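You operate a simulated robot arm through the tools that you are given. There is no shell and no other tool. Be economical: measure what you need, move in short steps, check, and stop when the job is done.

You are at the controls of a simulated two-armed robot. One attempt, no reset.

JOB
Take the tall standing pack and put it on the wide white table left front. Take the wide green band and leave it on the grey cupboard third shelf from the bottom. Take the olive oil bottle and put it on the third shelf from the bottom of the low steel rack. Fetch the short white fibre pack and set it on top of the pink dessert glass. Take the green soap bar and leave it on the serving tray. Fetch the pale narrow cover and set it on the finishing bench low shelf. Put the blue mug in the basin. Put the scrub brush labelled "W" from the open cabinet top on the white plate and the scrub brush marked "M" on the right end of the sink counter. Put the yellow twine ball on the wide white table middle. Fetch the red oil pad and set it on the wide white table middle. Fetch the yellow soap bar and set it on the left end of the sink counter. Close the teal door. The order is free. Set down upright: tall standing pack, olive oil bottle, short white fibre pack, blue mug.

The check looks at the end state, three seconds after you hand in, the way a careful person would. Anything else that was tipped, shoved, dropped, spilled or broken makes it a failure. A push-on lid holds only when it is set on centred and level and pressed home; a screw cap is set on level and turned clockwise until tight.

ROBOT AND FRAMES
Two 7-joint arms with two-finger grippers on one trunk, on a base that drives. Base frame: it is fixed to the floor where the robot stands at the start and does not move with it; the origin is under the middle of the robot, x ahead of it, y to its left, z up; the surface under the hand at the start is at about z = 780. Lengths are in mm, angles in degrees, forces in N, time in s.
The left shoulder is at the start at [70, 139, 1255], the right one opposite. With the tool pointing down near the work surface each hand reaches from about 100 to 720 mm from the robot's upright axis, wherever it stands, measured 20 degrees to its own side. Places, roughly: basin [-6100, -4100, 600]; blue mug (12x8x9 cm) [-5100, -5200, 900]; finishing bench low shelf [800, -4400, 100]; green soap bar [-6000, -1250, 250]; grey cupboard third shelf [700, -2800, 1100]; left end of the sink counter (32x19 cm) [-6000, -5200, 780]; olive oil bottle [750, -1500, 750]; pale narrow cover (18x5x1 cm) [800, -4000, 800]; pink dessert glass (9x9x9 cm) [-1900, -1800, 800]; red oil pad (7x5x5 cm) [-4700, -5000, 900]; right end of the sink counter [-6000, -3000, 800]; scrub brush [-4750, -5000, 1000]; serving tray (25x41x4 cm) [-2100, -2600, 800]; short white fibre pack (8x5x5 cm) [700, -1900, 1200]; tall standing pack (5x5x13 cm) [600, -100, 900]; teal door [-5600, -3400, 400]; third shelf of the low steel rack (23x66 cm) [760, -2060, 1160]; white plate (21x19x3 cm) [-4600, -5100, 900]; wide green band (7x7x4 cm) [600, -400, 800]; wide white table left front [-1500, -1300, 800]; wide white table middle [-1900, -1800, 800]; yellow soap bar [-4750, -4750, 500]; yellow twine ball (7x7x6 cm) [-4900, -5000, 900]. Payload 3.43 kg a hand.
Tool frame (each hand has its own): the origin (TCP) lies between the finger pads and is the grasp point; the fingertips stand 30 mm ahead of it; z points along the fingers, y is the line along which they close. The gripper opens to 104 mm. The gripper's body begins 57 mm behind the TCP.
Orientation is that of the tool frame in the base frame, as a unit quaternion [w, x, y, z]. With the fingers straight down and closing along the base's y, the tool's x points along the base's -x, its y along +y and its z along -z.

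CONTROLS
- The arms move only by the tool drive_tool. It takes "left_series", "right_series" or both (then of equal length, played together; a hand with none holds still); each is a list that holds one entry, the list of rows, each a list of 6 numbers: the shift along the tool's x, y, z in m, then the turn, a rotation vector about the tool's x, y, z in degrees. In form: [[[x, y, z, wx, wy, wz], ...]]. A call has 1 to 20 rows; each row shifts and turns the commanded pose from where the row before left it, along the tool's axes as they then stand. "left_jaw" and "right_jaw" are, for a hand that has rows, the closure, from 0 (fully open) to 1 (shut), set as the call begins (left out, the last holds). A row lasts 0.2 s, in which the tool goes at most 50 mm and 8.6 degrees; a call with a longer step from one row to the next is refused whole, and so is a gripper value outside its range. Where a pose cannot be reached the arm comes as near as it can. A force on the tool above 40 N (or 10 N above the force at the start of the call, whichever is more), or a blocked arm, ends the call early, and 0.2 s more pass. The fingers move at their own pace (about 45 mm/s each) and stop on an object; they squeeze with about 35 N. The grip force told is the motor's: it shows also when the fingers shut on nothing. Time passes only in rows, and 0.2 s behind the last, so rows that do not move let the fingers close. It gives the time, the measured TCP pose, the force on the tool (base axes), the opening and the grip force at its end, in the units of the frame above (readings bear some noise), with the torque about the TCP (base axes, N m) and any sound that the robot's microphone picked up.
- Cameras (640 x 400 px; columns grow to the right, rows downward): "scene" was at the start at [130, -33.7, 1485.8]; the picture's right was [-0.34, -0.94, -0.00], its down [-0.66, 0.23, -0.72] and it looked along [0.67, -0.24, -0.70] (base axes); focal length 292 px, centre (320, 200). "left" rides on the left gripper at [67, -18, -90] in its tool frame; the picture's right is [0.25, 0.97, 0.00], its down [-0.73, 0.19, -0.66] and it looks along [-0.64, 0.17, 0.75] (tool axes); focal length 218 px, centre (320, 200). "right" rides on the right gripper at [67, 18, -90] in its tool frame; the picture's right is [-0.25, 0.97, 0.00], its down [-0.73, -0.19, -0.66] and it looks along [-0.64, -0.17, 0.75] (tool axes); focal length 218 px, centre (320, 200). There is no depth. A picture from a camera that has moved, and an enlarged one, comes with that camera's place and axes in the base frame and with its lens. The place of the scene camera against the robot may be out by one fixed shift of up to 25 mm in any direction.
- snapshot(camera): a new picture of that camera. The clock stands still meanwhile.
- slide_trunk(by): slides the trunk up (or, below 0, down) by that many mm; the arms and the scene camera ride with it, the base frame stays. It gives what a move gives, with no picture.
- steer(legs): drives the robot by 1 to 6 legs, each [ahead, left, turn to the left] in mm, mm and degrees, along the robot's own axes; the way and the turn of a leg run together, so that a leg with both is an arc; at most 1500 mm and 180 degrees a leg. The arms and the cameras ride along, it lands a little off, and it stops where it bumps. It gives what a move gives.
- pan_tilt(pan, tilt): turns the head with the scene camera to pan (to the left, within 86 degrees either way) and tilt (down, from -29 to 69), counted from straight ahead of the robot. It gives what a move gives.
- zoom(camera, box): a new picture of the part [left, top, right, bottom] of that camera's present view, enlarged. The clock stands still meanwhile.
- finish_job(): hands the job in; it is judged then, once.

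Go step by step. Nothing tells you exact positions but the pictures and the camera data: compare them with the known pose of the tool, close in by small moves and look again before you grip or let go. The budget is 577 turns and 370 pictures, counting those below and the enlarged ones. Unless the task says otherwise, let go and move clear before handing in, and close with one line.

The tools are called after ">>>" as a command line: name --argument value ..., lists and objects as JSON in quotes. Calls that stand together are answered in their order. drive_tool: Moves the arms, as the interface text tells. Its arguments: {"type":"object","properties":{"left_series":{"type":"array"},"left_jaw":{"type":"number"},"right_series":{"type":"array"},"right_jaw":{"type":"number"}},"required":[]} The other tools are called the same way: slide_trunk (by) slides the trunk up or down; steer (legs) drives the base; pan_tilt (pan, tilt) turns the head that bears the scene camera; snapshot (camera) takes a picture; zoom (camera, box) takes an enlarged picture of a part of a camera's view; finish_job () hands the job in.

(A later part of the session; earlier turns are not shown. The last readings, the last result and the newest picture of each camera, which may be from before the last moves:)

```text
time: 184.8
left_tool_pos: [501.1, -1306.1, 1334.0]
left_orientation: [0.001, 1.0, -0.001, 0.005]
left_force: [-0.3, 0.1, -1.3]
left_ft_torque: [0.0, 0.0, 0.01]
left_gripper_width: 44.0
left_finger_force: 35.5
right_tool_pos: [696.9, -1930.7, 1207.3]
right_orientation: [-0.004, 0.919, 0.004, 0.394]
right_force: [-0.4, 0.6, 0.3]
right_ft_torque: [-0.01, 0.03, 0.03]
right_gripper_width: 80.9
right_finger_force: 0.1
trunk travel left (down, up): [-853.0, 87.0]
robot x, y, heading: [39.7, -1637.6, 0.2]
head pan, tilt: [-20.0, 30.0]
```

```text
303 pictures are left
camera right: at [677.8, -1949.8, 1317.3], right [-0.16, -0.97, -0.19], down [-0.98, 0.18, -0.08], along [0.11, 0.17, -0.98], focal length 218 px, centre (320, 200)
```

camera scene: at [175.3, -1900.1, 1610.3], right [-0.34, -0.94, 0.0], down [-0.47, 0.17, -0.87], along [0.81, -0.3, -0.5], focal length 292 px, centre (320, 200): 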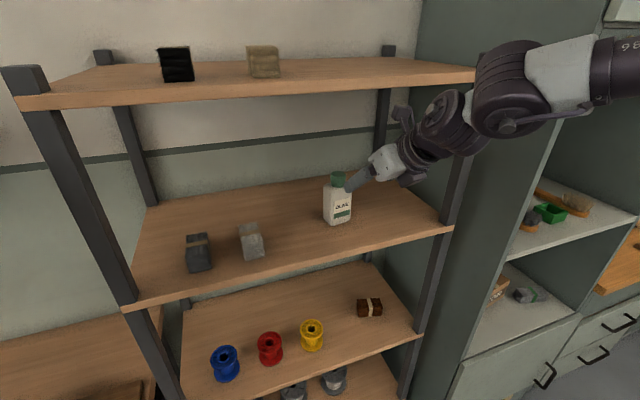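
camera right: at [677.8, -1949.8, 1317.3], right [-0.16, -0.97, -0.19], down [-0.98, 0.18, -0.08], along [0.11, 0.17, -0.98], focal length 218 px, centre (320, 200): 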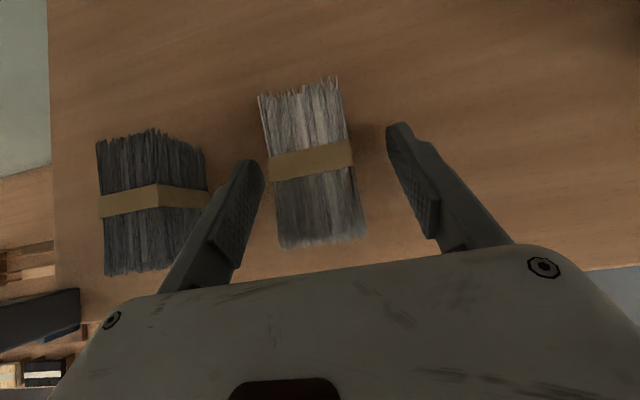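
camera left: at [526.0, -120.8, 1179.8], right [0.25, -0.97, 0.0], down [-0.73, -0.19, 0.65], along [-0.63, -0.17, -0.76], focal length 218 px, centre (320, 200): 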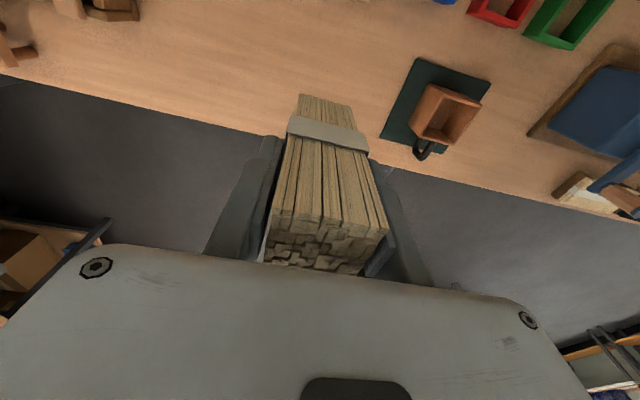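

>>> drive_tool --right_series '[[[-0.001, -0.002, 0.003, 0, 0, 0], [0, 0, 0, 0, 0, 0], [0, 0, 0, 0, 0, 0], [0, 0, 0, 0, 0, 0], [0, 0, 0, 0, 0, 0], [0, 0, 0, 0, 0, 0]]]' --right_jaw 1

>>> drive_tool --right_series '[[[0.007, 0, -0.007, 0, 0, 0], [0.02, 0, -0.02, 0, 0, 0], [0.02, 0, -0.02, 0, 0, 0], [0.02, 0, -0.02, 0, 0, 0], [0, 0, -0.04, 0, 0, 0], [0, 0, -0.03, 0, 0, 0], [0, 0, 0, 0, 0, 0]]]'

>>> snapshot --camera "right"

```text
time: 186.2
left_tool_pos: [503.4, -1306.6, 1332.6]
left_orientation: [0.001, 1.0, -0.001, 0.006]
left_force: [-1.0, -0.3, -1.7]
left_ft_torque: [0.0, 0.01, 0.0]
left_gripper_width: 43.8
left_finger_force: 35.2
right_tool_pos: [698.1, -1929.5, 1204.9]
right_orientation: [-0.004, 0.919, 0.004, 0.394]
right_force: [0.3, -0.8, 0.1]
right_ft_torque: [-0.01, 0.03, 0.0]
right_gripper_width: 41.6
right_finger_force: 34.8
trunk travel left (down, up): [-853.0, 87.0]
robot x, y, heading: [33.8, -1635.3, 0.4]
head pan, tilt: [-20.0, 30.0]
```

```text
time: 187.8
left_tool_pos: [503.7, -1305.6, 1333.0]
left_orientation: [0.001, 1.0, -0.001, 0.005]
left_force: [0.4, -0.1, -1.7]
left_ft_torque: [0.01, -0.04, -0.01]
left_gripper_width: 44.3
left_finger_force: 35.0
right_tool_pos: [648.5, -1929.8, 1348.9]
right_orientation: [-0.005, 0.919, 0.004, 0.394]
right_force: [0.2, 0.4, -2.6]
right_ft_torque: [0.01, -0.03, -0.02]
right_gripper_width: 41.4
right_finger_force: 34.4
trunk travel left (down, up): [-853.0, 87.0]
robot x, y, heading: [40.0, -1635.6, 0.0]
head pan, tilt: [-20.0, 30.0]
```

```text
302 pictures are left
camera right: at [629.7, -1949.2, 1459.8], right [-0.16, -0.97, -0.19], down [-0.98, 0.18, -0.07], along [0.11, 0.17, -0.98], focal length 218 px, centre (320, 200)
```

right: 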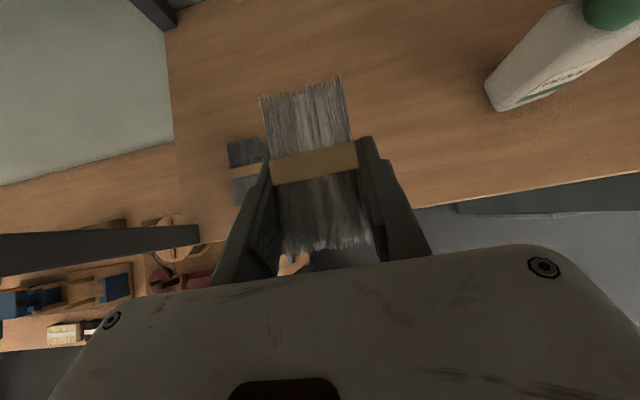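

The white fibre pack is held, its bottom 33 mm below the TCP. Now I'll back off, turn round, and look at the wide white table.

>>> steer --legs '[[-500, 0, 0], [0, 0, 178]]'

>>> pan_tilt --pan 0 --tilt 22

>>> snapshot --camera "scene"

```text
time: 197.8
left_tool_pos: [-969.0, -1904.8, 1334.0]
left_orientation: [-0.006, 0.063, 0.998, 0.001]
left_force: [0.6, -0.5, -2.0]
left_ft_torque: [0.0, -0.02, 0.01]
left_gripper_width: 44.3
left_finger_force: 35.1
right_tool_pos: [-1034.6, -1267.8, 1350.6]
right_orientation: [-0.394, 0.052, 0.917, 0.019]
right_force: [0.0, -0.4, -0.1]
right_ft_torque: [0.0, -0.01, 0.01]
right_gripper_width: 41.7
right_finger_force: 35.5
trunk travel left (down, up): [-853.0, 87.0]
robot x, y, heading: [-467.1, -1637.4, 172.9]
head pan, tilt: [-20.0, 30.0]
```

```text
time: 198.6
left_tool_pos: [-968.3, -1904.5, 1333.9]
left_orientation: [-0.004, 0.063, 0.998, 0.001]
left_force: [-0.5, 0.0, -2.6]
left_ft_torque: [0.01, -0.01, -0.01]
left_gripper_width: 44.0
left_finger_force: 35.0
right_tool_pos: [-1034.5, -1268.1, 1349.4]
right_orientation: [-0.394, 0.052, 0.918, 0.02]
right_force: [0.3, 0.7, -0.5]
right_ft_torque: [0.0, -0.04, -0.01]
right_gripper_width: 41.8
right_finger_force: 34.5
trunk travel left (down, up): [-853.0, 87.0]
robot x, y, heading: [-465.6, -1636.1, 172.9]
head pan, tilt: [0.0, 22.0]
```

```text
301 pictures are left
camera scene: at [-605.3, -1623.4, 1623.2], right [0.12, 0.99, 0.0], down [0.37, -0.05, -0.93], along [-0.92, 0.11, -0.38], focal length 292 px, centre (320, 200)
```

scene: 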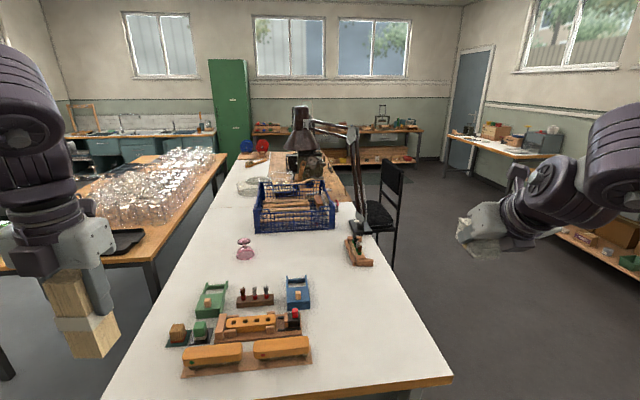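

The white table runs away along -x; the pink glass is near (-1947,-1853). The "left front" spot (-1500,-1300) is clear at the near right corner, so I'll go there first with the tall pack.

>>> steer --legs '[[0, 0, 7.1], [0, -600, 0], [330, 0, 0]]'

>>> pan_tilt --pan 20 --tilt 40

>>> snapshot --camera "scene"

>>> snapshot --camera "left"

```text
time: 204.4
left_tool_pos: [-1254.5, -1350.1, 1335.0]
left_orientation: [-0.006, 0.004, 1.0, 0.001]
left_force: [0.0, 0.6, -1.2]
left_ft_torque: [0.05, 0.04, 0.0]
left_gripper_width: 44.2
left_finger_force: 35.5
right_tool_pos: [-1396.4, -725.5, 1351.4]
right_orientation: [-0.395, -0.001, 0.919, -0.003]
right_force: [0.2, -0.1, -0.5]
right_ft_torque: [0.01, -0.02, 0.04]
right_gripper_width: 41.5
right_finger_force: 34.6
trunk travel left (down, up): [-853.0, 87.0]
robot x, y, heading: [-790.8, -1025.8, 179.9]
head pan, tilt: [0.0, 22.0]
```

```text
time: 205.2
left_tool_pos: [-1259.1, -1351.0, 1333.1]
left_orientation: [-0.004, 0.003, 1.0, 0.001]
left_force: [-0.9, -0.2, -1.3]
left_ft_torque: [-0.03, 0.0, -0.01]
left_gripper_width: 44.3
left_finger_force: 34.9
right_tool_pos: [-1400.4, -726.2, 1349.7]
right_orientation: [-0.394, -0.001, 0.919, -0.003]
right_force: [-0.3, 0.7, -0.4]
right_ft_torque: [0.0, 0.03, 0.02]
right_gripper_width: 41.4
right_finger_force: 34.7
trunk travel left (down, up): [-853.0, 87.0]
robot x, y, heading: [-791.0, -1024.4, 179.8]
head pan, tilt: [20.0, 40.0]
```

```text
300 pictures are left
camera scene: at [-920.0, -1058.0, 1595.0], right [-0.34, 0.94, 0.0], down [0.61, 0.22, -0.77], along [-0.72, -0.26, -0.64], focal length 292 px, centre (320, 200)
```

scene: 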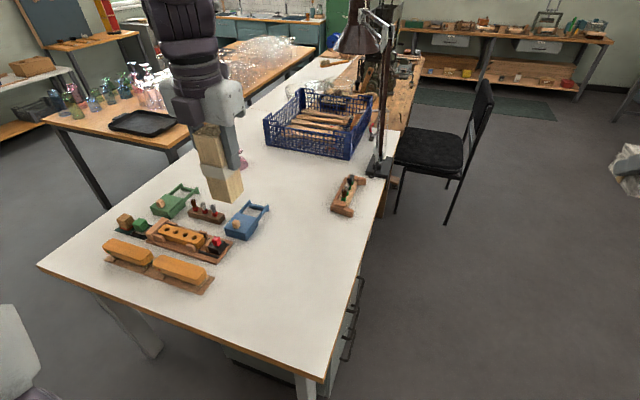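

```text
299 pictures are left
camera left: at [-1326.6, -1368.9, 1423.6], right [-0.25, 0.97, 0.0], down [0.74, 0.18, 0.65], along [0.63, 0.16, -0.76], focal length 218 px, centre (320, 200)
```

left: 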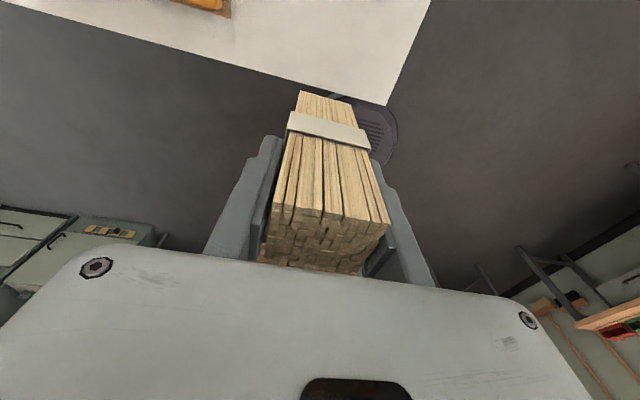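

The near right part is clear. I'll lower the trunk and move in so the tall pack hovers over about (-1450,-1340).

>>> steer --legs '[[130, 0, 0.2]]'

>>> slide_trunk --by -400

>>> drive_tool --left_series '[[[0.035, -0.01, 0, 0, 0, 0], [0.035, -0.01, 0, 0, 0, 0], [0, 0, 0.02, 0, 0, 0], [0, 0, 0, 0, 0, 0]]]'

>>> snapshot --camera "scene"

```text
time: 206.5
left_tool_pos: [-1383.4, -1351.7, 1336.4]
left_orientation: [-0.006, 0.001, 1.0, 0.001]
left_force: [0.5, 0.5, -0.5]
left_ft_torque: [0.03, 0.05, 0.03]
left_gripper_width: 44.3
left_finger_force: 35.1
right_tool_pos: [-1527.1, -727.9, 1351.7]
right_orientation: [-0.397, -0.004, 0.918, -0.004]
right_force: [-0.2, -0.6, -0.6]
right_ft_torque: [0.01, 0.02, -0.01]
right_gripper_width: 41.8
right_finger_force: 35.2
trunk travel left (down, up): [-853.0, 87.0]
robot x, y, heading: [-923.6, -1021.6, 180.1]
head pan, tilt: [20.0, 40.0]
```

```text
time: 210.3
left_tool_pos: [-1387.4, -1351.6, 933.9]
left_orientation: [-0.005, 0.002, 1.0, 0.001]
left_force: [0.6, 0.2, -0.8]
left_ft_torque: [0.02, 0.0, -0.02]
left_gripper_width: 44.2
left_finger_force: 35.1
right_tool_pos: [-1530.5, -728.2, 951.3]
right_orientation: [-0.395, -0.004, 0.919, -0.004]
right_force: [-0.2, -0.2, 0.2]
right_ft_torque: [-0.02, -0.02, -0.05]
right_gripper_width: 41.8
right_finger_force: 35.0
trunk travel left (down, up): [-453.0, 487.0]
robot x, y, heading: [-919.8, -1022.5, 180.0]
head pan, tilt: [20.0, 40.0]
```

```text
time: 211.3
left_tool_pos: [-1459.5, -1372.1, 915.6]
left_orientation: [-0.005, 0.001, 1.0, 0.0]
left_force: [0.3, 0.1, -1.0]
left_ft_torque: [0.03, 0.0, -0.01]
left_gripper_width: 44.3
left_finger_force: 35.0
right_tool_pos: [-1530.2, -727.7, 950.4]
right_orientation: [-0.395, -0.004, 0.919, -0.005]
right_force: [-0.7, -0.1, -0.9]
right_ft_torque: [0.0, -0.01, 0.02]
right_gripper_width: 41.5
right_finger_force: 35.0
trunk travel left (down, up): [-453.0, 487.0]
robot x, y, heading: [-918.2, -1023.8, 180.0]
head pan, tilt: [20.0, 40.0]
```

```text
298 pictures are left
camera scene: at [-1049.0, -1057.4, 1195.0], right [-0.34, 0.94, 0.0], down [0.6, 0.22, -0.77], along [-0.72, -0.26, -0.64], focal length 292 px, centre (320, 200)
```

scene: 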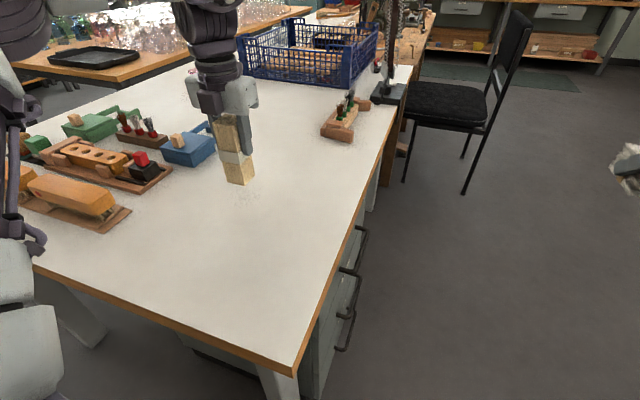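

>>> drive_tool --left_series '[[[0.01, 0.03, 0, 0, 0, 0], [0.01, 0.03, 0, 0, 0, 0], [0, 0, 0.02, 0, 0, 0], [0, 0, 0.005, 0, 0, 0], [0, 0, 0.004, 0, 0, 0], [0, 0, 0, 0, 0, 0]]]'

>>> drive_tool --left_series '[[[0, 0, 0.003, 0, 0, 0], [0, 0, 0.002, 0, 0, 0], [0, 0, 0.002, 0, 0, 0], [0, 0, 0, 0, 0, 0]]]'

>>> zoom --camera "scene" --box '[180, 60, 340, 220]'

```text
time: 212.8
left_tool_pos: [-1477.7, -1311.9, 886.3]
left_orientation: [-0.003, 0.002, 1.0, 0.0]
left_force: [0.3, -0.1, -1.7]
left_ft_torque: [-0.03, 0.0, 0.04]
left_gripper_width: 44.1
left_finger_force: 34.6
right_tool_pos: [-1530.2, -728.0, 950.5]
right_orientation: [-0.394, -0.004, 0.919, -0.004]
right_force: [-0.3, -0.4, -0.6]
right_ft_torque: [0.0, -0.03, 0.0]
right_gripper_width: 41.5
right_finger_force: 35.4
trunk travel left (down, up): [-453.0, 487.0]
robot x, y, heading: [-921.4, -1024.0, 179.9]
head pan, tilt: [20.0, 40.0]
```

```text
time: 213.8
left_tool_pos: [-1477.5, -1312.1, 878.8]
left_orientation: [-0.005, 0.001, 1.0, 0.001]
left_force: [-0.4, 0.1, -0.9]
left_ft_torque: [0.02, 0.0, 0.0]
left_gripper_width: 44.4
left_finger_force: 35.1
right_tool_pos: [-1530.4, -728.5, 950.4]
right_orientation: [-0.395, -0.003, 0.919, -0.005]
right_force: [0.6, -0.6, -0.3]
right_ft_torque: [0.0, -0.02, 0.01]
right_gripper_width: 41.4
right_finger_force: 35.1
trunk travel left (down, up): [-453.0, 487.0]
robot x, y, heading: [-920.8, -1024.6, 180.2]
head pan, tilt: [20.0, 40.0]
```

```text
2.50 times, centred on (260, 140) of scene
camera zoom: at [-1048.9, -1058.1, 1195.0], right [-0.34, 0.94, 0.0], down [0.6, 0.22, -0.77], along [-0.72, -0.26, -0.64], focal length 730 px, centre (470, 350)
```

zoom: 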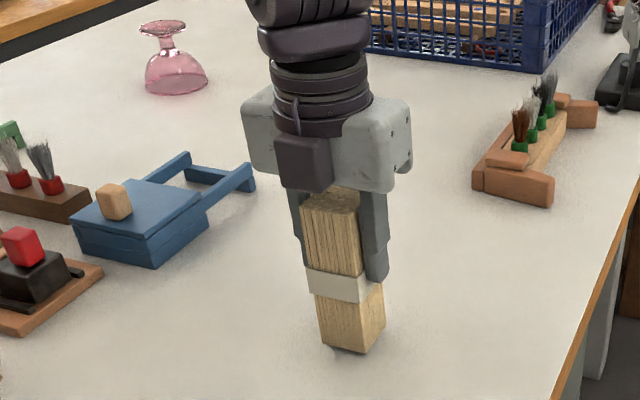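

The glass stands upside-down, foot upward; noted for later. The pack is still just above the table, so I'll continue down.

>>> drive_tool --left_series '[[[0, 0, 0.003, 0, 0, 0], [0, 0, 0.002, 0, 0, 0], [0, 0, 0.002, 0, 0, 0], [0, 0, 0.002, 0, 0, 0], [0, 0, 0, 0, 0, 0]]]'

```text
time: 214.9
left_tool_pos: [-1477.6, -1310.5, 870.1]
left_orientation: [-0.006, 0.002, 1.0, 0.001]
left_force: [-3.0, -2.1, 9.5]
left_ft_torque: [-0.37, 0.01, -0.08]
left_gripper_width: 44.3
left_finger_force: 35.0
right_tool_pos: [-1530.3, -726.9, 950.4]
right_orientation: [-0.395, -0.004, 0.919, -0.005]
right_force: [0.2, -0.3, -0.7]
right_ft_torque: [-0.02, -0.02, 0.0]
right_gripper_width: 41.6
right_finger_force: 34.7
trunk travel left (down, up): [-453.0, 487.0]
robot x, y, heading: [-921.2, -1024.5, 180.0]
head pan, tilt: [20.0, 40.0]
```

Contact. Releasing and rising straight up.

>>> drive_tool --left_series '[[[0, 0, -0.001, 0, 0, 0], [0, 0, 0, 0, 0, 0], [0, 0, 0, 0, 0, 0], [0, 0, 0, 0, 0, 0], [0, 0, -0.03, 0, 0, 0], [0, 0, -0.04, 0, 0, 0], [0, 0, -0.04, 0, 0, 0], [0, 0, 0, 0, 0, 0]]]' --left_jaw 0.2

>>> snapshot --camera "scene"

```text
time: 216.8
left_tool_pos: [-1473.8, -1312.7, 981.2]
left_orientation: [-0.006, 0.002, 1.0, 0.002]
left_force: [-0.6, -0.3, 0.0]
left_ft_torque: [-0.01, 0.03, 0.01]
left_gripper_width: 83.4
left_finger_force: 0.0
right_tool_pos: [-1530.1, -728.7, 950.8]
right_orientation: [-0.395, -0.004, 0.919, -0.004]
right_force: [0.0, -0.2, -0.7]
right_ft_torque: [-0.03, -0.01, -0.02]
right_gripper_width: 41.6
right_finger_force: 35.2
trunk travel left (down, up): [-453.0, 487.0]
robot x, y, heading: [-918.1, -1023.4, 180.1]
head pan, tilt: [20.0, 40.0]
```

```text
296 pictures are left
camera scene: at [-1049.2, -1058.9, 1194.9], right [-0.34, 0.94, 0.0], down [0.6, 0.22, -0.77], along [-0.72, -0.26, -0.64], focal length 292 px, centre (320, 200)
```

scene: 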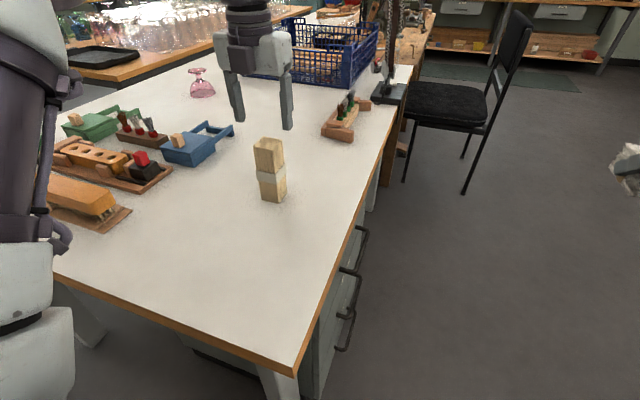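

The tall pack stands well. For the glass I'll go round to the near-left corner of the white table, so first retract the left hand, raise the trunk and drive to look there.

>>> drive_tool --left_series '[[[-0.04, 0.01, -0.02, 0, 0, 0], [-0.04, 0.01, -0.02, 0, 0, 0], [-0.04, 0.01, -0.01, 0, 0, 0], [0, 0, 0, 0, 0, 0]]]'

>>> slide_trunk --by 230

>>> steer --legs '[[-250, 0, 0], [0, 1430, 0]]'

>>> pan_tilt --pan 0 --tilt 35

>>> snapshot --camera "scene"

```text
time: 217.8
left_tool_pos: [-1352.4, -1283.6, 1030.5]
left_orientation: [-0.005, 0.002, 1.0, 0.001]
left_force: [-0.8, -1.0, -0.8]
left_ft_torque: [-0.01, -0.03, -0.02]
left_gripper_width: 83.2
left_finger_force: 0.1
right_tool_pos: [-1530.6, -728.7, 950.4]
right_orientation: [-0.394, -0.004, 0.919, -0.005]
right_force: [-1.1, -0.7, -0.4]
right_ft_torque: [-0.01, -0.04, -0.01]
right_gripper_width: 41.9
right_finger_force: 35.0
trunk travel left (down, up): [-453.0, 487.0]
robot x, y, heading: [-921.3, -1021.7, 179.6]
head pan, tilt: [20.0, 40.0]
```

```text
time: 220.2
left_tool_pos: [-1352.4, -1282.5, 1260.6]
left_orientation: [-0.005, 0.002, 1.0, 0.0]
left_force: [0.7, -0.6, 0.0]
left_ft_torque: [0.0, -0.02, 0.01]
left_gripper_width: 83.2
left_finger_force: 0.1
right_tool_pos: [-1530.4, -728.4, 1179.1]
right_orientation: [-0.394, -0.004, 0.919, -0.005]
right_force: [0.0, -0.2, -0.3]
right_ft_torque: [0.01, 0.03, -0.01]
right_gripper_width: 41.5
right_finger_force: 35.0
trunk travel left (down, up): [-683.0, 257.0]
robot x, y, heading: [-918.9, -1022.6, 179.9]
head pan, tilt: [20.0, 40.0]
```

```text
time: 228.9
left_tool_pos: [-1141.0, -2738.9, 1261.3]
left_orientation: [-0.005, 0.023, 1.0, 0.001]
left_force: [-0.1, -0.1, 1.3]
left_ft_torque: [-0.01, -0.03, 0.01]
left_gripper_width: 83.4
left_finger_force: 0.1
right_tool_pos: [-1296.0, -2177.2, 1179.9]
right_orientation: [-0.395, 0.016, 0.919, 0.003]
right_force: [-0.2, 0.1, -1.2]
right_ft_torque: [0.01, 0.0, 0.01]
right_gripper_width: 41.5
right_finger_force: 34.9
trunk travel left (down, up): [-683.0, 257.0]
robot x, y, heading: [-698.6, -2495.0, 177.7]
head pan, tilt: [20.0, 40.0]
```

```text
time: 229.8
left_tool_pos: [-1140.7, -2739.0, 1262.0]
left_orientation: [-0.005, 0.023, 1.0, 0.001]
left_force: [-0.9, 0.5, -0.1]
left_ft_torque: [0.0, 0.0, -0.02]
left_gripper_width: 83.1
left_finger_force: 0.0
right_tool_pos: [-1296.1, -2176.6, 1180.9]
right_orientation: [-0.395, 0.016, 0.918, 0.005]
right_force: [0.0, 0.6, -1.4]
right_ft_torque: [0.0, 0.03, 0.01]
right_gripper_width: 41.4
right_finger_force: 35.4
trunk travel left (down, up): [-683.0, 257.0]
robot x, y, heading: [-696.5, -2496.5, 177.4]
head pan, tilt: [0.0, 35.0]
```

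```text
295 pictures are left
camera scene: at [-835.0, -2497.6, 1432.6], right [0.04, 1.0, 0.0], down [0.57, -0.02, -0.82], along [-0.82, 0.03, -0.57], focal length 292 px, centre (320, 200)
```

scene: 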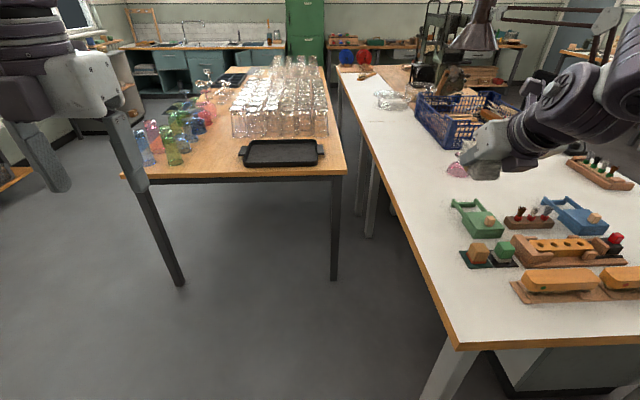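

The wooden table's near edge is x≈-1993, leaving room in the corner. I'll drive to about (-1600,-2540) and turn to face the glass diagonally.

>>> steer --legs '[[900, 85, 0], [0, 0, -39.5]]'

>>> pan_tilt --pan -15 --tilt 40

>>> snapshot --camera "scene"

>>> snapshot --camera "right"

```text
time: 236.3
left_tool_pos: [-2105.5, -2472.9, 1261.2]
left_orientation: [-0.004, 0.344, 0.939, 0.003]
left_force: [-0.2, 0.2, 0.5]
left_ft_torque: [0.01, -0.02, 0.01]
left_gripper_width: 83.1
left_finger_force: 0.1
right_tool_pos: [-1885.3, -1932.3, 1180.7]
right_orientation: [-0.373, 0.31, 0.865, 0.131]
right_force: [0.5, 0.8, -1.0]
right_ft_torque: [0.02, -0.02, 0.0]
right_gripper_width: 41.8
right_finger_force: 35.0
trunk travel left (down, up): [-683.0, 257.0]
robot x, y, heading: [-1607.6, -2552.8, 139.9]
head pan, tilt: [0.0, 35.0]
```

```text
time: 237.1
left_tool_pos: [-2105.9, -2473.0, 1261.4]
left_orientation: [-0.005, 0.344, 0.939, 0.002]
left_force: [-0.6, -0.5, 0.0]
left_ft_torque: [-0.02, 0.03, -0.02]
left_gripper_width: 83.2
left_finger_force: 0.1
right_tool_pos: [-1885.0, -1933.9, 1180.1]
right_orientation: [-0.373, 0.31, 0.865, 0.13]
right_force: [-0.1, 0.5, -0.2]
right_ft_torque: [-0.04, -0.03, -0.02]
right_gripper_width: 41.5
right_finger_force: 35.1
trunk travel left (down, up): [-683.0, 257.0]
robot x, y, heading: [-1605.9, -2552.7, 139.8]
head pan, tilt: [-15.0, 40.0]
```

```text
294 pictures are left
camera scene: at [-1692.9, -2454.4, 1425.1], right [0.82, 0.57, 0.0], down [0.37, -0.53, -0.77], along [-0.44, 0.63, -0.64], focal length 292 px, centre (320, 200)
```

scene: 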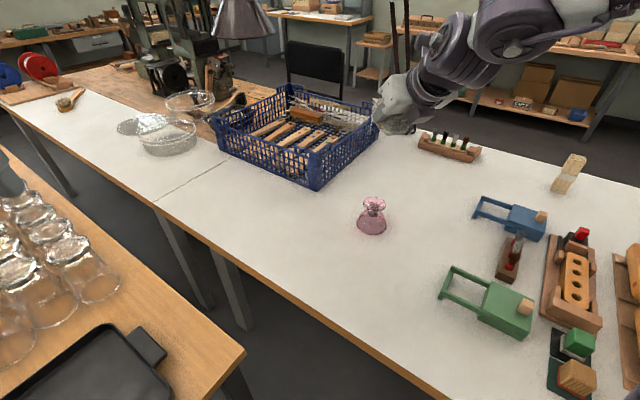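

```text
293 pictures are left
camera right: at [-1859.3, -1931.6, 1290.8], right [0.75, 0.64, -0.19], down [0.64, -0.77, -0.08], along [-0.19, -0.06, -0.98], focal length 218 px, centre (320, 200)
```

right: 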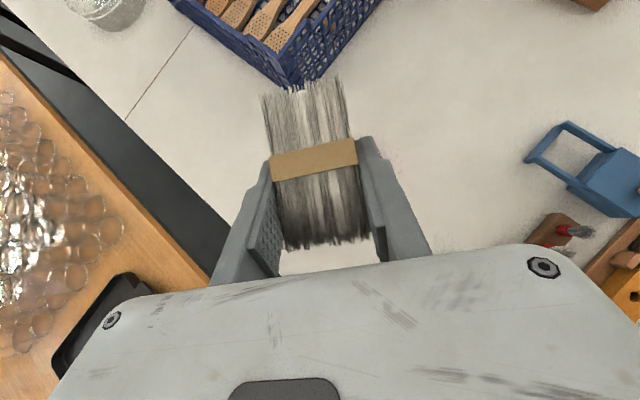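

The glass foot is about (-1938,-1826). To locate it precisely I'll pull the hand back and lower the trunk a bit, then look past the pack.

>>> drive_tool --right_series '[[[-0.0275, 0, -0.029, 0, 0, 0], [-0.0275, 0, -0.029, 0, 0, 0], [-0.0275, 0, -0.029, 0, 0, 0], [0, 0, 0, 0, 0, 0]]]'

>>> slide_trunk --by -180

>>> snapshot --camera "right"

>>> snapshot --camera "scene"

```text
time: 238.1
left_tool_pos: [-2106.6, -2471.6, 1260.3]
left_orientation: [-0.004, 0.343, 0.939, 0.003]
left_force: [-0.2, -0.7, 0.0]
left_ft_torque: [-0.01, 0.01, 0.0]
left_gripper_width: 83.0
left_finger_force: 0.2
right_tool_pos: [-1795.6, -2009.3, 1181.7]
right_orientation: [-0.372, 0.31, 0.865, 0.13]
right_force: [0.2, -0.4, -0.5]
right_ft_torque: [0.01, 0.01, 0.01]
right_gripper_width: 41.4
right_finger_force: 34.5
trunk travel left (down, up): [-683.0, 257.0]
robot x, y, heading: [-1606.9, -2547.3, 139.8]
head pan, tilt: [-15.0, 40.0]
```

```text
time: 240.1
left_tool_pos: [-2105.5, -2472.9, 1081.3]
left_orientation: [-0.005, 0.344, 0.939, 0.003]
left_force: [1.0, 0.0, 0.4]
left_ft_torque: [-0.05, 0.02, 0.0]
left_gripper_width: 83.2
left_finger_force: 0.0
right_tool_pos: [-1796.6, -2007.3, 1001.6]
right_orientation: [-0.372, 0.311, 0.865, 0.131]
right_force: [-0.3, 0.7, -0.2]
right_ft_torque: [0.01, -0.05, -0.03]
right_gripper_width: 41.4
right_finger_force: 34.9
trunk travel left (down, up): [-503.0, 437.0]
robot x, y, heading: [-1607.8, -2551.9, 139.8]
head pan, tilt: [-15.0, 40.0]
```

```text
292 pictures are left
camera right: at [-1769.7, -2007.3, 1112.5], right [0.75, 0.64, -0.19], down [0.64, -0.77, -0.08], along [-0.19, -0.06, -0.98], focal length 218 px, centre (320, 200)
```

right: 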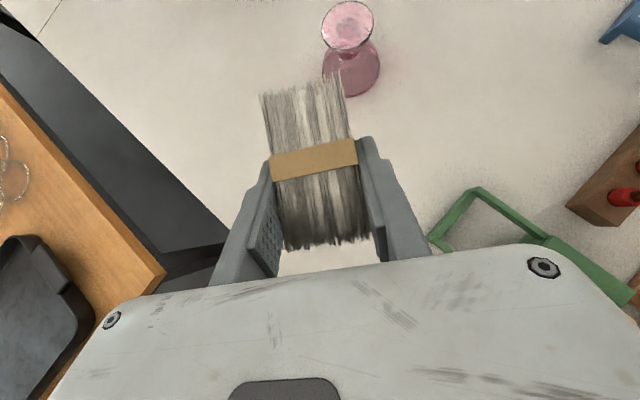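

```text
291 pictures are left
camera scene: at [-1692.8, -2454.7, 1245.1], right [0.82, 0.57, 0.0], down [0.37, -0.53, -0.77], along [-0.44, 0.63, -0.64], focal length 292 px, centre (320, 200)
```

scene: 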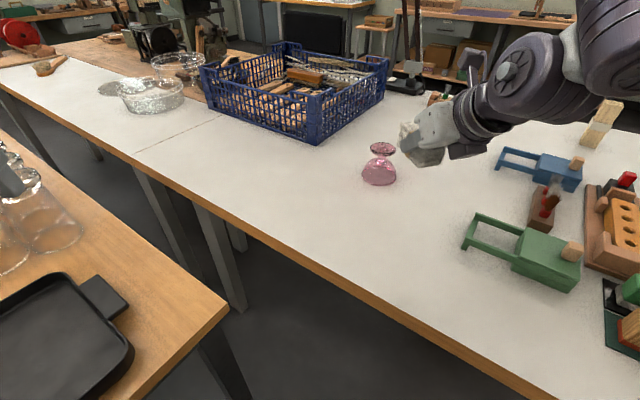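

The glass axis is at about (-1931,-1837), foot top z≈860. I'll move the pack over it at a safe height.

>>> drive_tool --right_series '[[[0.0282, 0.0092, 0.0297, 0, 0, 0], [0.0282, 0.0092, 0.0297, 0, 0, 0], [0.0282, 0.0092, 0.0297, 0, 0, 0], [0.0282, 0.0092, 0.0297, 0, 0, 0], [0.0282, 0.0092, 0.0297, 0, 0, 0], [0, 0, 0, 0, 0, 0]]]'

>>> zoom --camera "scene" --box '[300, 60, 500, 220]'

```text
time: 241.5
left_tool_pos: [-2104.8, -2474.2, 1082.5]
left_orientation: [-0.004, 0.344, 0.939, 0.003]
left_force: [-0.6, -0.4, 0.3]
left_ft_torque: [0.02, 0.01, -0.03]
left_gripper_width: 83.4
left_finger_force: 0.0
right_tool_pos: [-1925.0, -1844.5, 999.6]
right_orientation: [-0.373, 0.311, 0.864, 0.131]
right_force: [-0.2, 0.1, -1.4]
right_ft_torque: [0.03, 0.02, 0.02]
right_gripper_width: 41.7
right_finger_force: 35.1
trunk travel left (down, up): [-503.0, 437.0]
robot x, y, heading: [-1604.4, -2552.0, 140.0]
head pan, tilt: [-15.0, 40.0]
```

```text
2.50 times, centred on (400, 140) of scene
camera zoom: at [-1692.3, -2455.5, 1245.2], right [0.82, 0.57, 0.0], down [0.37, -0.53, -0.77], along [-0.44, 0.63, -0.64], focal length 730 px, centre (120, 350)
```

zoom: 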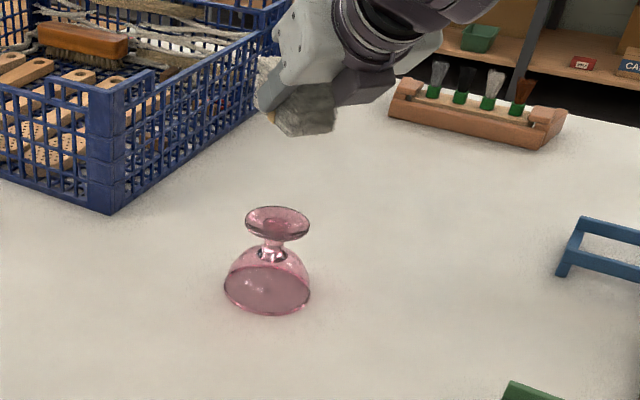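

>>> slide_trunk --by -85

>>> zoom --camera "scene" --box '[320, 60, 480, 190]'

>>> snapshot --camera "right"

```text
time: 242.7
left_tool_pos: [-2104.3, -2472.5, 997.0]
left_orientation: [-0.005, 0.344, 0.939, 0.003]
left_force: [-0.1, -0.6, -0.2]
left_ft_torque: [-0.01, 0.0, -0.01]
left_gripper_width: 83.2
left_finger_force: 0.1
right_tool_pos: [-1924.5, -1843.6, 914.4]
right_orientation: [-0.372, 0.311, 0.865, 0.131]
right_force: [1.0, -0.4, -0.8]
right_ft_torque: [0.01, -0.02, 0.01]
right_gripper_width: 41.8
right_finger_force: 35.1
trunk travel left (down, up): [-418.0, 522.0]
robot x, y, heading: [-1606.8, -2550.3, 139.9]
head pan, tilt: [-15.0, 40.0]
```

```text
3.08 times, centred on (400, 125) of scene
camera zoom: at [-1692.8, -2454.7, 1160.1], right [0.82, 0.57, 0.0], down [0.37, -0.53, -0.77], along [-0.44, 0.63, -0.64], focal length 898 px, centre (74, 431)
```

zoom: 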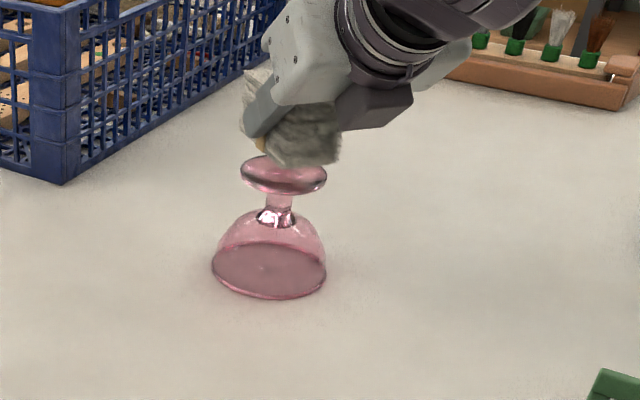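

```text
288 pictures are left
camera right: at [-1898.1, -1842.8, 1024.9], right [0.75, 0.64, -0.19], down [0.64, -0.77, -0.08], along [-0.19, -0.06, -0.98], focal length 218 px, centre (320, 200)
```

right: 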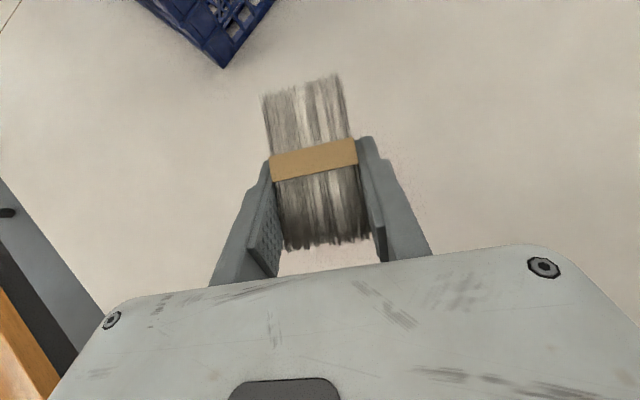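

The pack is over the foot; a slight nudge forward, then lower in fine steps.

>>> drive_tool --right_series '[[[0.0034, 0, 0.0036, 0, 0, 0], [-0.0036, 0, 0.0034, 0, 0, 0], [-0.0036, 0, 0.0034, 0, 0, 0], [0, 0, 0, 0, 0, 0]]]'

>>> zoom --camera "scene" --box '[340, 70, 440, 150]'

```text
time: 243.7
left_tool_pos: [-2104.8, -2472.6, 995.4]
left_orientation: [-0.005, 0.344, 0.939, 0.003]
left_force: [0.2, 0.1, 0.0]
left_ft_torque: [0.0, 0.02, -0.01]
left_gripper_width: 82.9
left_finger_force: 0.0
right_tool_pos: [-1927.9, -1841.7, 904.4]
right_orientation: [-0.373, 0.311, 0.864, 0.131]
right_force: [-0.7, -0.1, -0.2]
right_ft_torque: [-0.02, -0.02, -0.02]
right_gripper_width: 41.6
right_finger_force: 34.8
trunk travel left (down, up): [-418.0, 522.0]
robot x, y, heading: [-1602.4, -2549.6, 139.8]
head pan, tilt: [-15.0, 40.0]
```

```text
5.00 times, centred on (390, 110) of scene
camera zoom: at [-1692.9, -2454.6, 1160.1], right [0.82, 0.57, 0.0], down [0.37, -0.53, -0.77], along [-0.44, 0.63, -0.64], focal length 1459 px, centre (-30, 650)
```

zoom: 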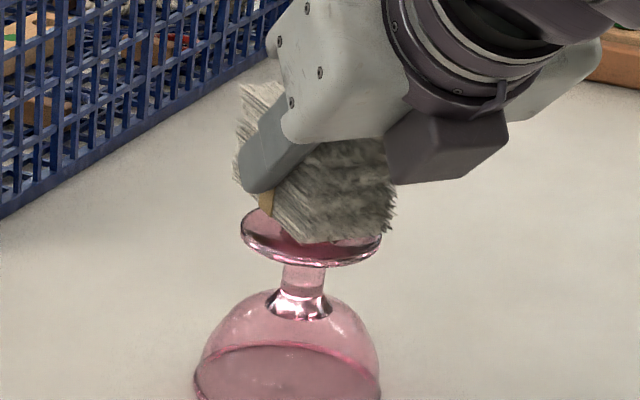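

Judging by this view the pack sits ~7 mm too far forward, so I'll shift back and lower a bit more.

>>> drive_tool --right_series '[[[-0.0048, 0, -0.0051, 0, 0, 0], [-0.0029, 0, 0.0027, 0, 0, 0], [0, 0, 0, 0, 0, 0]]]'

>>> zoom --camera "scene" --box '[340, 70, 440, 150]'

```text
time: 244.5
left_tool_pos: [-2106.3, -2472.5, 997.4]
left_orientation: [-0.005, 0.344, 0.939, 0.002]
left_force: [0.6, 0.3, -0.4]
left_ft_torque: [-0.01, -0.02, -0.01]
left_gripper_width: 83.2
left_finger_force: 0.1
right_tool_pos: [-1922.0, -1846.9, 899.4]
right_orientation: [-0.373, 0.311, 0.865, 0.131]
right_force: [0.8, 0.3, -0.2]
right_ft_torque: [-0.01, 0.0, 0.0]
right_gripper_width: 41.5
right_finger_force: 34.7
trunk travel left (down, up): [-418.0, 522.0]
robot x, y, heading: [-1607.0, -2553.6, 139.6]
head pan, tilt: [-15.0, 40.0]
```

```text
5.00 times, centred on (390, 110) of scene
camera zoom: at [-1692.9, -2454.7, 1160.1], right [0.82, 0.57, 0.0], down [0.37, -0.53, -0.77], along [-0.44, 0.63, -0.64], focal length 1459 px, centre (-30, 650)
```

zoom: 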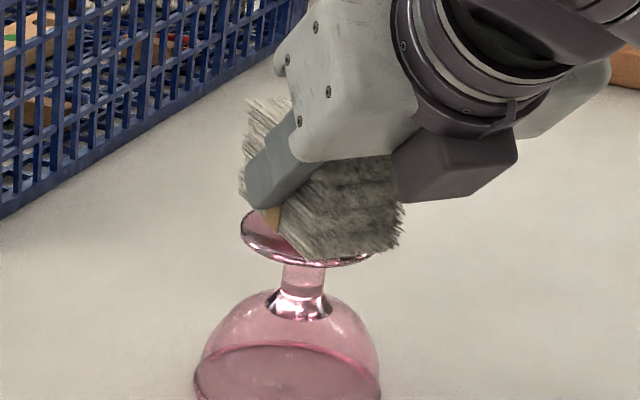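

Now it lines up with the foot. Lowering to contact.

>>> drive_tool --right_series '[[[-0.00145, 0, 0.0014, 0, 0, 0], [-0.00145, 0, 0.0014, 0, 0, 0], [0, 0, 0, 0, 0, 0]]]'

>>> drive_tool --right_series '[[[-0.00145, 0, 0.0014, 0, 0, 0], [0, 0, 0, 0, 0, 0]]]'

>>> zoom --camera "scene" --box '[340, 70, 440, 150]'

```text
time: 245.3
left_tool_pos: [-2105.0, -2472.1, 996.8]
left_orientation: [-0.003, 0.343, 0.939, 0.004]
left_force: [-0.5, -0.6, 1.0]
left_ft_torque: [-0.01, 0.02, 0.01]
left_gripper_width: 83.3
left_finger_force: 0.0
right_tool_pos: [-1922.8, -1844.6, 898.6]
right_orientation: [-0.374, 0.311, 0.864, 0.131]
right_force: [-0.6, 1.2, 4.8]
right_ft_torque: [0.09, -0.18, 0.01]
right_gripper_width: 41.4
right_finger_force: 35.7
trunk travel left (down, up): [-418.0, 522.0]
robot x, y, heading: [-1610.4, -2553.5, 140.0]
head pan, tilt: [-15.0, 40.0]
```

```text
time: 245.9
left_tool_pos: [-2104.3, -2474.0, 997.5]
left_orientation: [-0.005, 0.343, 0.939, 0.004]
left_force: [0.2, -0.6, 0.5]
left_ft_torque: [0.01, -0.03, 0.02]
left_gripper_width: 83.0
left_finger_force: 0.0
right_tool_pos: [-1922.2, -1845.6, 898.0]
right_orientation: [-0.375, 0.31, 0.864, 0.132]
right_force: [2.1, 2.6, 14.4]
right_ft_torque: [0.03, -0.35, 0.07]
right_gripper_width: 41.6
right_finger_force: 35.3
trunk travel left (down, up): [-418.0, 522.0]
robot x, y, heading: [-1608.4, -2549.2, 140.1]
head pan, tilt: [-15.0, 40.0]
```

```text
5.00 times, centred on (390, 110) of scene
camera zoom: at [-1691.8, -2456.2, 1160.4], right [0.82, 0.57, 0.0], down [0.37, -0.53, -0.77], along [-0.44, 0.63, -0.64], focal length 1459 px, centre (-30, 650)
```

zoom: 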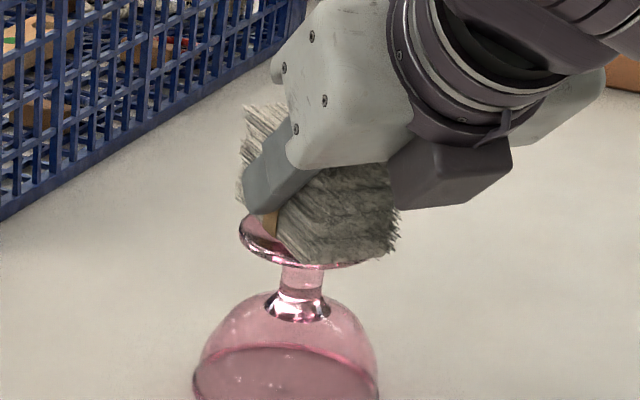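

Contact. It's still ~7 mm forward of centre, so I'll lift slightly, shift back and set down again.

>>> drive_tool --right_series '[[[0.0043, 0, -0.004, 0, 0, 0], [-0.0048, 0, -0.0051, 0, 0, 0], [-0.0029, 0, 0.00275, 0, 0, 0], [0, 0, 0, 0, 0, 0]]]'

>>> zoom --camera "scene" --box '[340, 70, 440, 150]'

```text
time: 246.9
left_tool_pos: [-2104.9, -2473.0, 997.3]
left_orientation: [-0.005, 0.344, 0.939, 0.004]
left_force: [0.2, -0.2, -0.2]
left_ft_torque: [0.02, 0.01, 0.01]
left_gripper_width: 83.1
left_finger_force: 0.0
right_tool_pos: [-1917.1, -1850.3, 898.0]
right_orientation: [-0.374, 0.311, 0.864, 0.131]
right_force: [1.4, 0.1, 7.1]
right_ft_torque: [0.05, -0.16, -0.01]
right_gripper_width: 41.5
right_finger_force: 34.4
trunk travel left (down, up): [-418.0, 522.0]
robot x, y, heading: [-1609.3, -2551.2, 139.8]
head pan, tilt: [-15.0, 40.0]
```

```text
5.00 times, centred on (390, 110) of scene
camera zoom: at [-1692.3, -2455.6, 1160.3], right [0.82, 0.57, 0.0], down [0.37, -0.53, -0.77], along [-0.44, 0.63, -0.64], focal length 1459 px, centre (-30, 650)
```

zoom: 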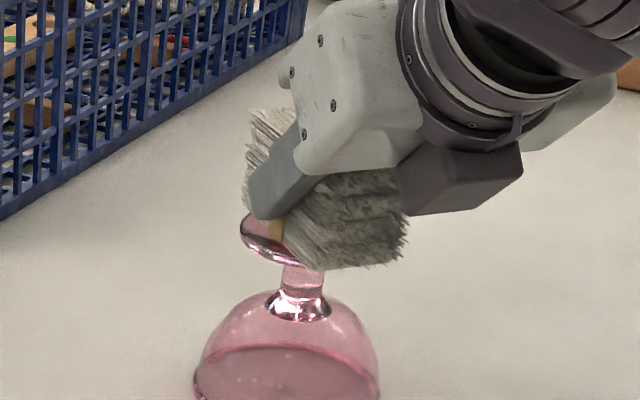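

Well centred, 7 N contact. Release and withdraw.

>>> drive_tool --right_series '[[[0, 0, 0, 0, 0, 0], [0, 0, 0, 0, 0, 0], [0, 0, 0, 0, 0, 0], [0, 0, -0.02, 0, 0, 0], [0, 0, -0.03, 0, 0, 0], [0, 0, -0.04, 0, 0, 0], [0, 0, -0.04, 0, 0, 0], [0, 0, 0, 0, 0, 0]]]' --right_jaw 0.3

>>> zoom --camera "scene" --box '[320, 60, 480, 180]'

>>> snapshot --camera "right"

```text
time: 248.7
left_tool_pos: [-2105.8, -2471.0, 995.3]
left_orientation: [-0.004, 0.345, 0.939, 0.003]
left_force: [0.0, 0.4, -0.3]
left_ft_torque: [-0.01, -0.03, 0.03]
left_gripper_width: 83.2
left_finger_force: 0.1
right_tool_pos: [-1844.0, -1906.8, 987.2]
right_orientation: [-0.372, 0.31, 0.865, 0.13]
right_force: [-0.7, 0.1, 0.1]
right_ft_torque: [-0.01, -0.01, 0.01]
right_gripper_width: 72.9
right_finger_force: 0.1
trunk travel left (down, up): [-418.0, 522.0]
robot x, y, heading: [-1607.2, -2554.4, 139.9]
head pan, tilt: [-15.0, 40.0]
```

```text
3.33 times, centred on (400, 120) of scene
camera zoom: at [-1693.8, -2453.8, 1159.8], right [0.82, 0.57, 0.0], down [0.37, -0.53, -0.77], along [-0.44, 0.63, -0.64], focal length 973 px, centre (53, 467)
```

zoom: 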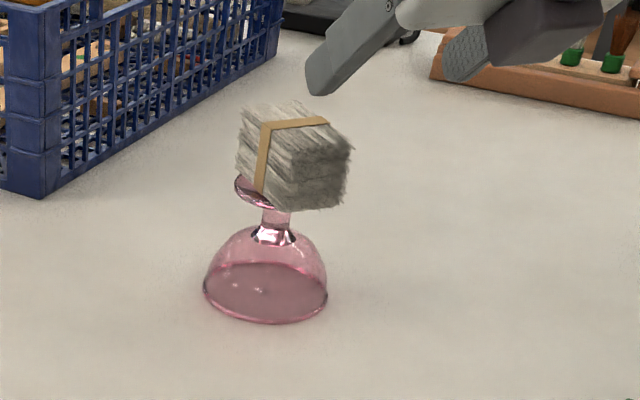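

```text
282 pictures are left
camera right: at [-1817.7, -1905.5, 1097.5], right [0.75, 0.64, -0.19], down [0.64, -0.77, -0.07], along [-0.19, -0.06, -0.98], focal length 218 px, centre (320, 200)
```

right: 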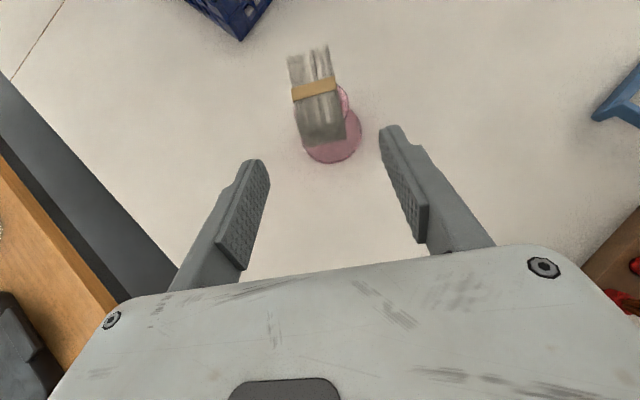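

It rests on the foot, but let me check the overlap closely.

>>> zoom --camera "right" --box '[250, 30, 410, 180]'

```text
2.67 times, centred on (330, 105) of right
camera zoom: at [-1817.7, -1905.5, 1097.5], right [0.75, 0.64, -0.19], down [0.64, -0.77, -0.07], along [-0.19, -0.06, -0.98], focal length 582 px, centre (293, 453)
```

zoom: 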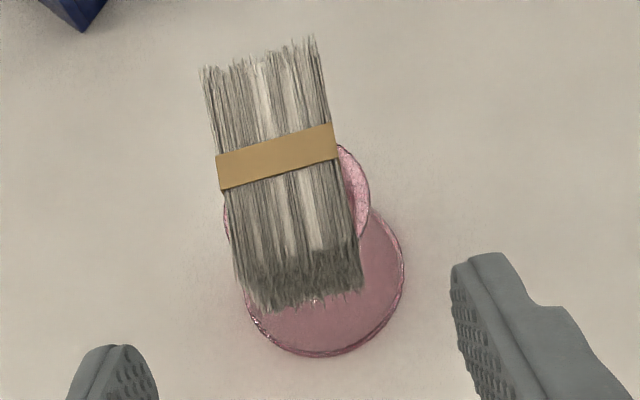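

The pack is stable, within ~7 mm of centre. Next the pale narrow cover at the finishing bench: raise, back away, turn and drive over there.

>>> slide_trunk --by 200

>>> steer --legs '[[-500, 0, 0], [0, 0, -140], [1200, -1000, 0]]'

>>> pan_tilt --pan 0 --tilt 20

>>> snapshot --camera "scene"

```text
time: 250.9
left_tool_pos: [-2105.9, -2471.5, 1196.5]
left_orientation: [-0.005, 0.344, 0.939, 0.003]
left_force: [1.2, 0.6, 0.9]
left_ft_torque: [0.0, -0.03, -0.03]
left_gripper_width: 83.3
left_finger_force: 0.1
right_tool_pos: [-1843.0, -1907.2, 1186.5]
right_orientation: [-0.372, 0.311, 0.865, 0.132]
right_force: [-0.7, 0.2, 0.8]
right_ft_torque: [0.02, 0.0, 0.03]
right_gripper_width: 72.9
right_finger_force: 0.0
trunk travel left (down, up): [-618.0, 322.0]
robot x, y, heading: [-1607.8, -2551.6, 139.7]
head pan, tilt: [-15.0, 40.0]
```

```text
refused: leg 3 is longer than a leg can be; nothing moved
```

```text
time: 251.7
left_tool_pos: [-2103.8, -2472.9, 1196.5]
left_orientation: [-0.006, 0.343, 0.939, 0.003]
left_force: [-0.3, 0.7, 0.2]
left_ft_torque: [-0.01, -0.02, 0.02]
left_gripper_width: 83.0
left_finger_force: 0.0
right_tool_pos: [-1843.4, -1907.2, 1188.2]
right_orientation: [-0.372, 0.311, 0.865, 0.131]
right_force: [0.1, 1.1, -0.9]
right_ft_torque: [0.0, 0.04, 0.0]
right_gripper_width: 72.8
right_finger_force: 0.1
trunk travel left (down, up): [-618.0, 322.0]
robot x, y, heading: [-1611.1, -2550.5, 140.2]
head pan, tilt: [0.0, 20.0]
```

```text
280 pictures are left
camera scene: at [-1715.5, -2464.3, 1391.4], right [0.64, 0.77, 0.0], down [0.26, -0.22, -0.94], along [-0.72, 0.6, -0.34], focal length 292 px, centre (320, 200)
```

scene: 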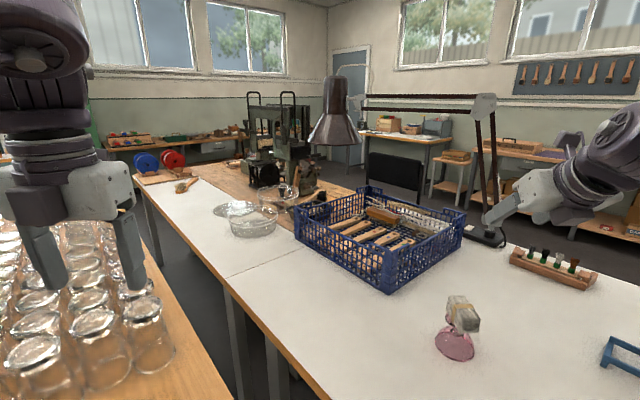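

>>> steer --legs '[[-500, 0, 0], [0, 0, -140], [1100, 0, 0], [0, -1000, 0]]'

>>> pan_tilt --pan 0 --tilt 28

>>> snapshot --camera "scene"

```text
time: 270.6
left_tool_pos: [330.2, -3619.9, 1195.4]
left_orientation: [0.002, 1.0, 0.01, 0.005]
left_force: [-0.3, -0.5, -0.2]
left_ft_torque: [0.02, 0.03, -0.02]
left_gripper_width: 83.1
left_finger_force: 0.0
right_tool_pos: [506.9, -4217.1, 1188.0]
right_orientation: [-0.009, 0.919, 0.014, 0.394]
right_force: [0.6, 0.1, 0.1]
right_ft_torque: [0.01, 0.02, -0.01]
right_gripper_width: 72.5
right_finger_force: 0.1
trunk travel left (down, up): [-618.0, 322.0]
robot x, y, heading: [-96.1, -3889.1, 1.3]
head pan, tilt: [0.0, 20.0]
```

```text
time: 271.3
left_tool_pos: [330.5, -3620.4, 1195.4]
left_orientation: [0.001, 1.0, 0.011, 0.006]
left_force: [0.7, 0.7, 0.6]
left_ft_torque: [0.01, -0.01, 0.02]
left_gripper_width: 83.3
left_finger_force: 0.2
right_tool_pos: [507.6, -4215.6, 1186.8]
right_orientation: [-0.01, 0.919, 0.015, 0.395]
right_force: [-0.6, 0.6, 0.0]
right_ft_torque: [0.01, -0.03, -0.02]
right_gripper_width: 72.8
right_finger_force: 0.1
trunk travel left (down, up): [-618.0, 322.0]
robot x, y, heading: [-95.0, -3891.0, 0.9]
head pan, tilt: [0.0, 28.0]
```

```text
279 pictures are left
camera scene: at [49.9, -3892.7, 1378.6], right [0.02, -1.0, 0.0], down [-0.47, -0.01, -0.88], along [0.88, 0.02, -0.47], focal length 292 px, centre (320, 200)
```

scene: 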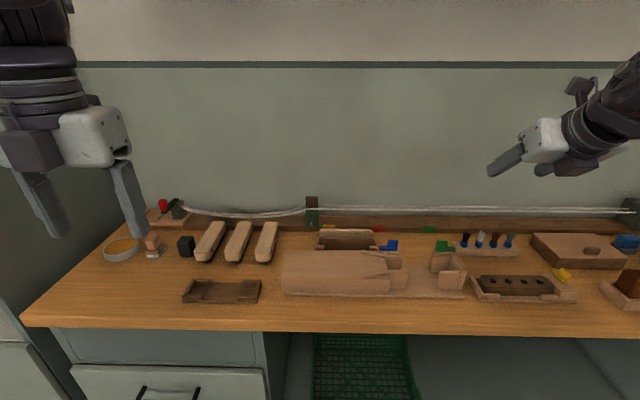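

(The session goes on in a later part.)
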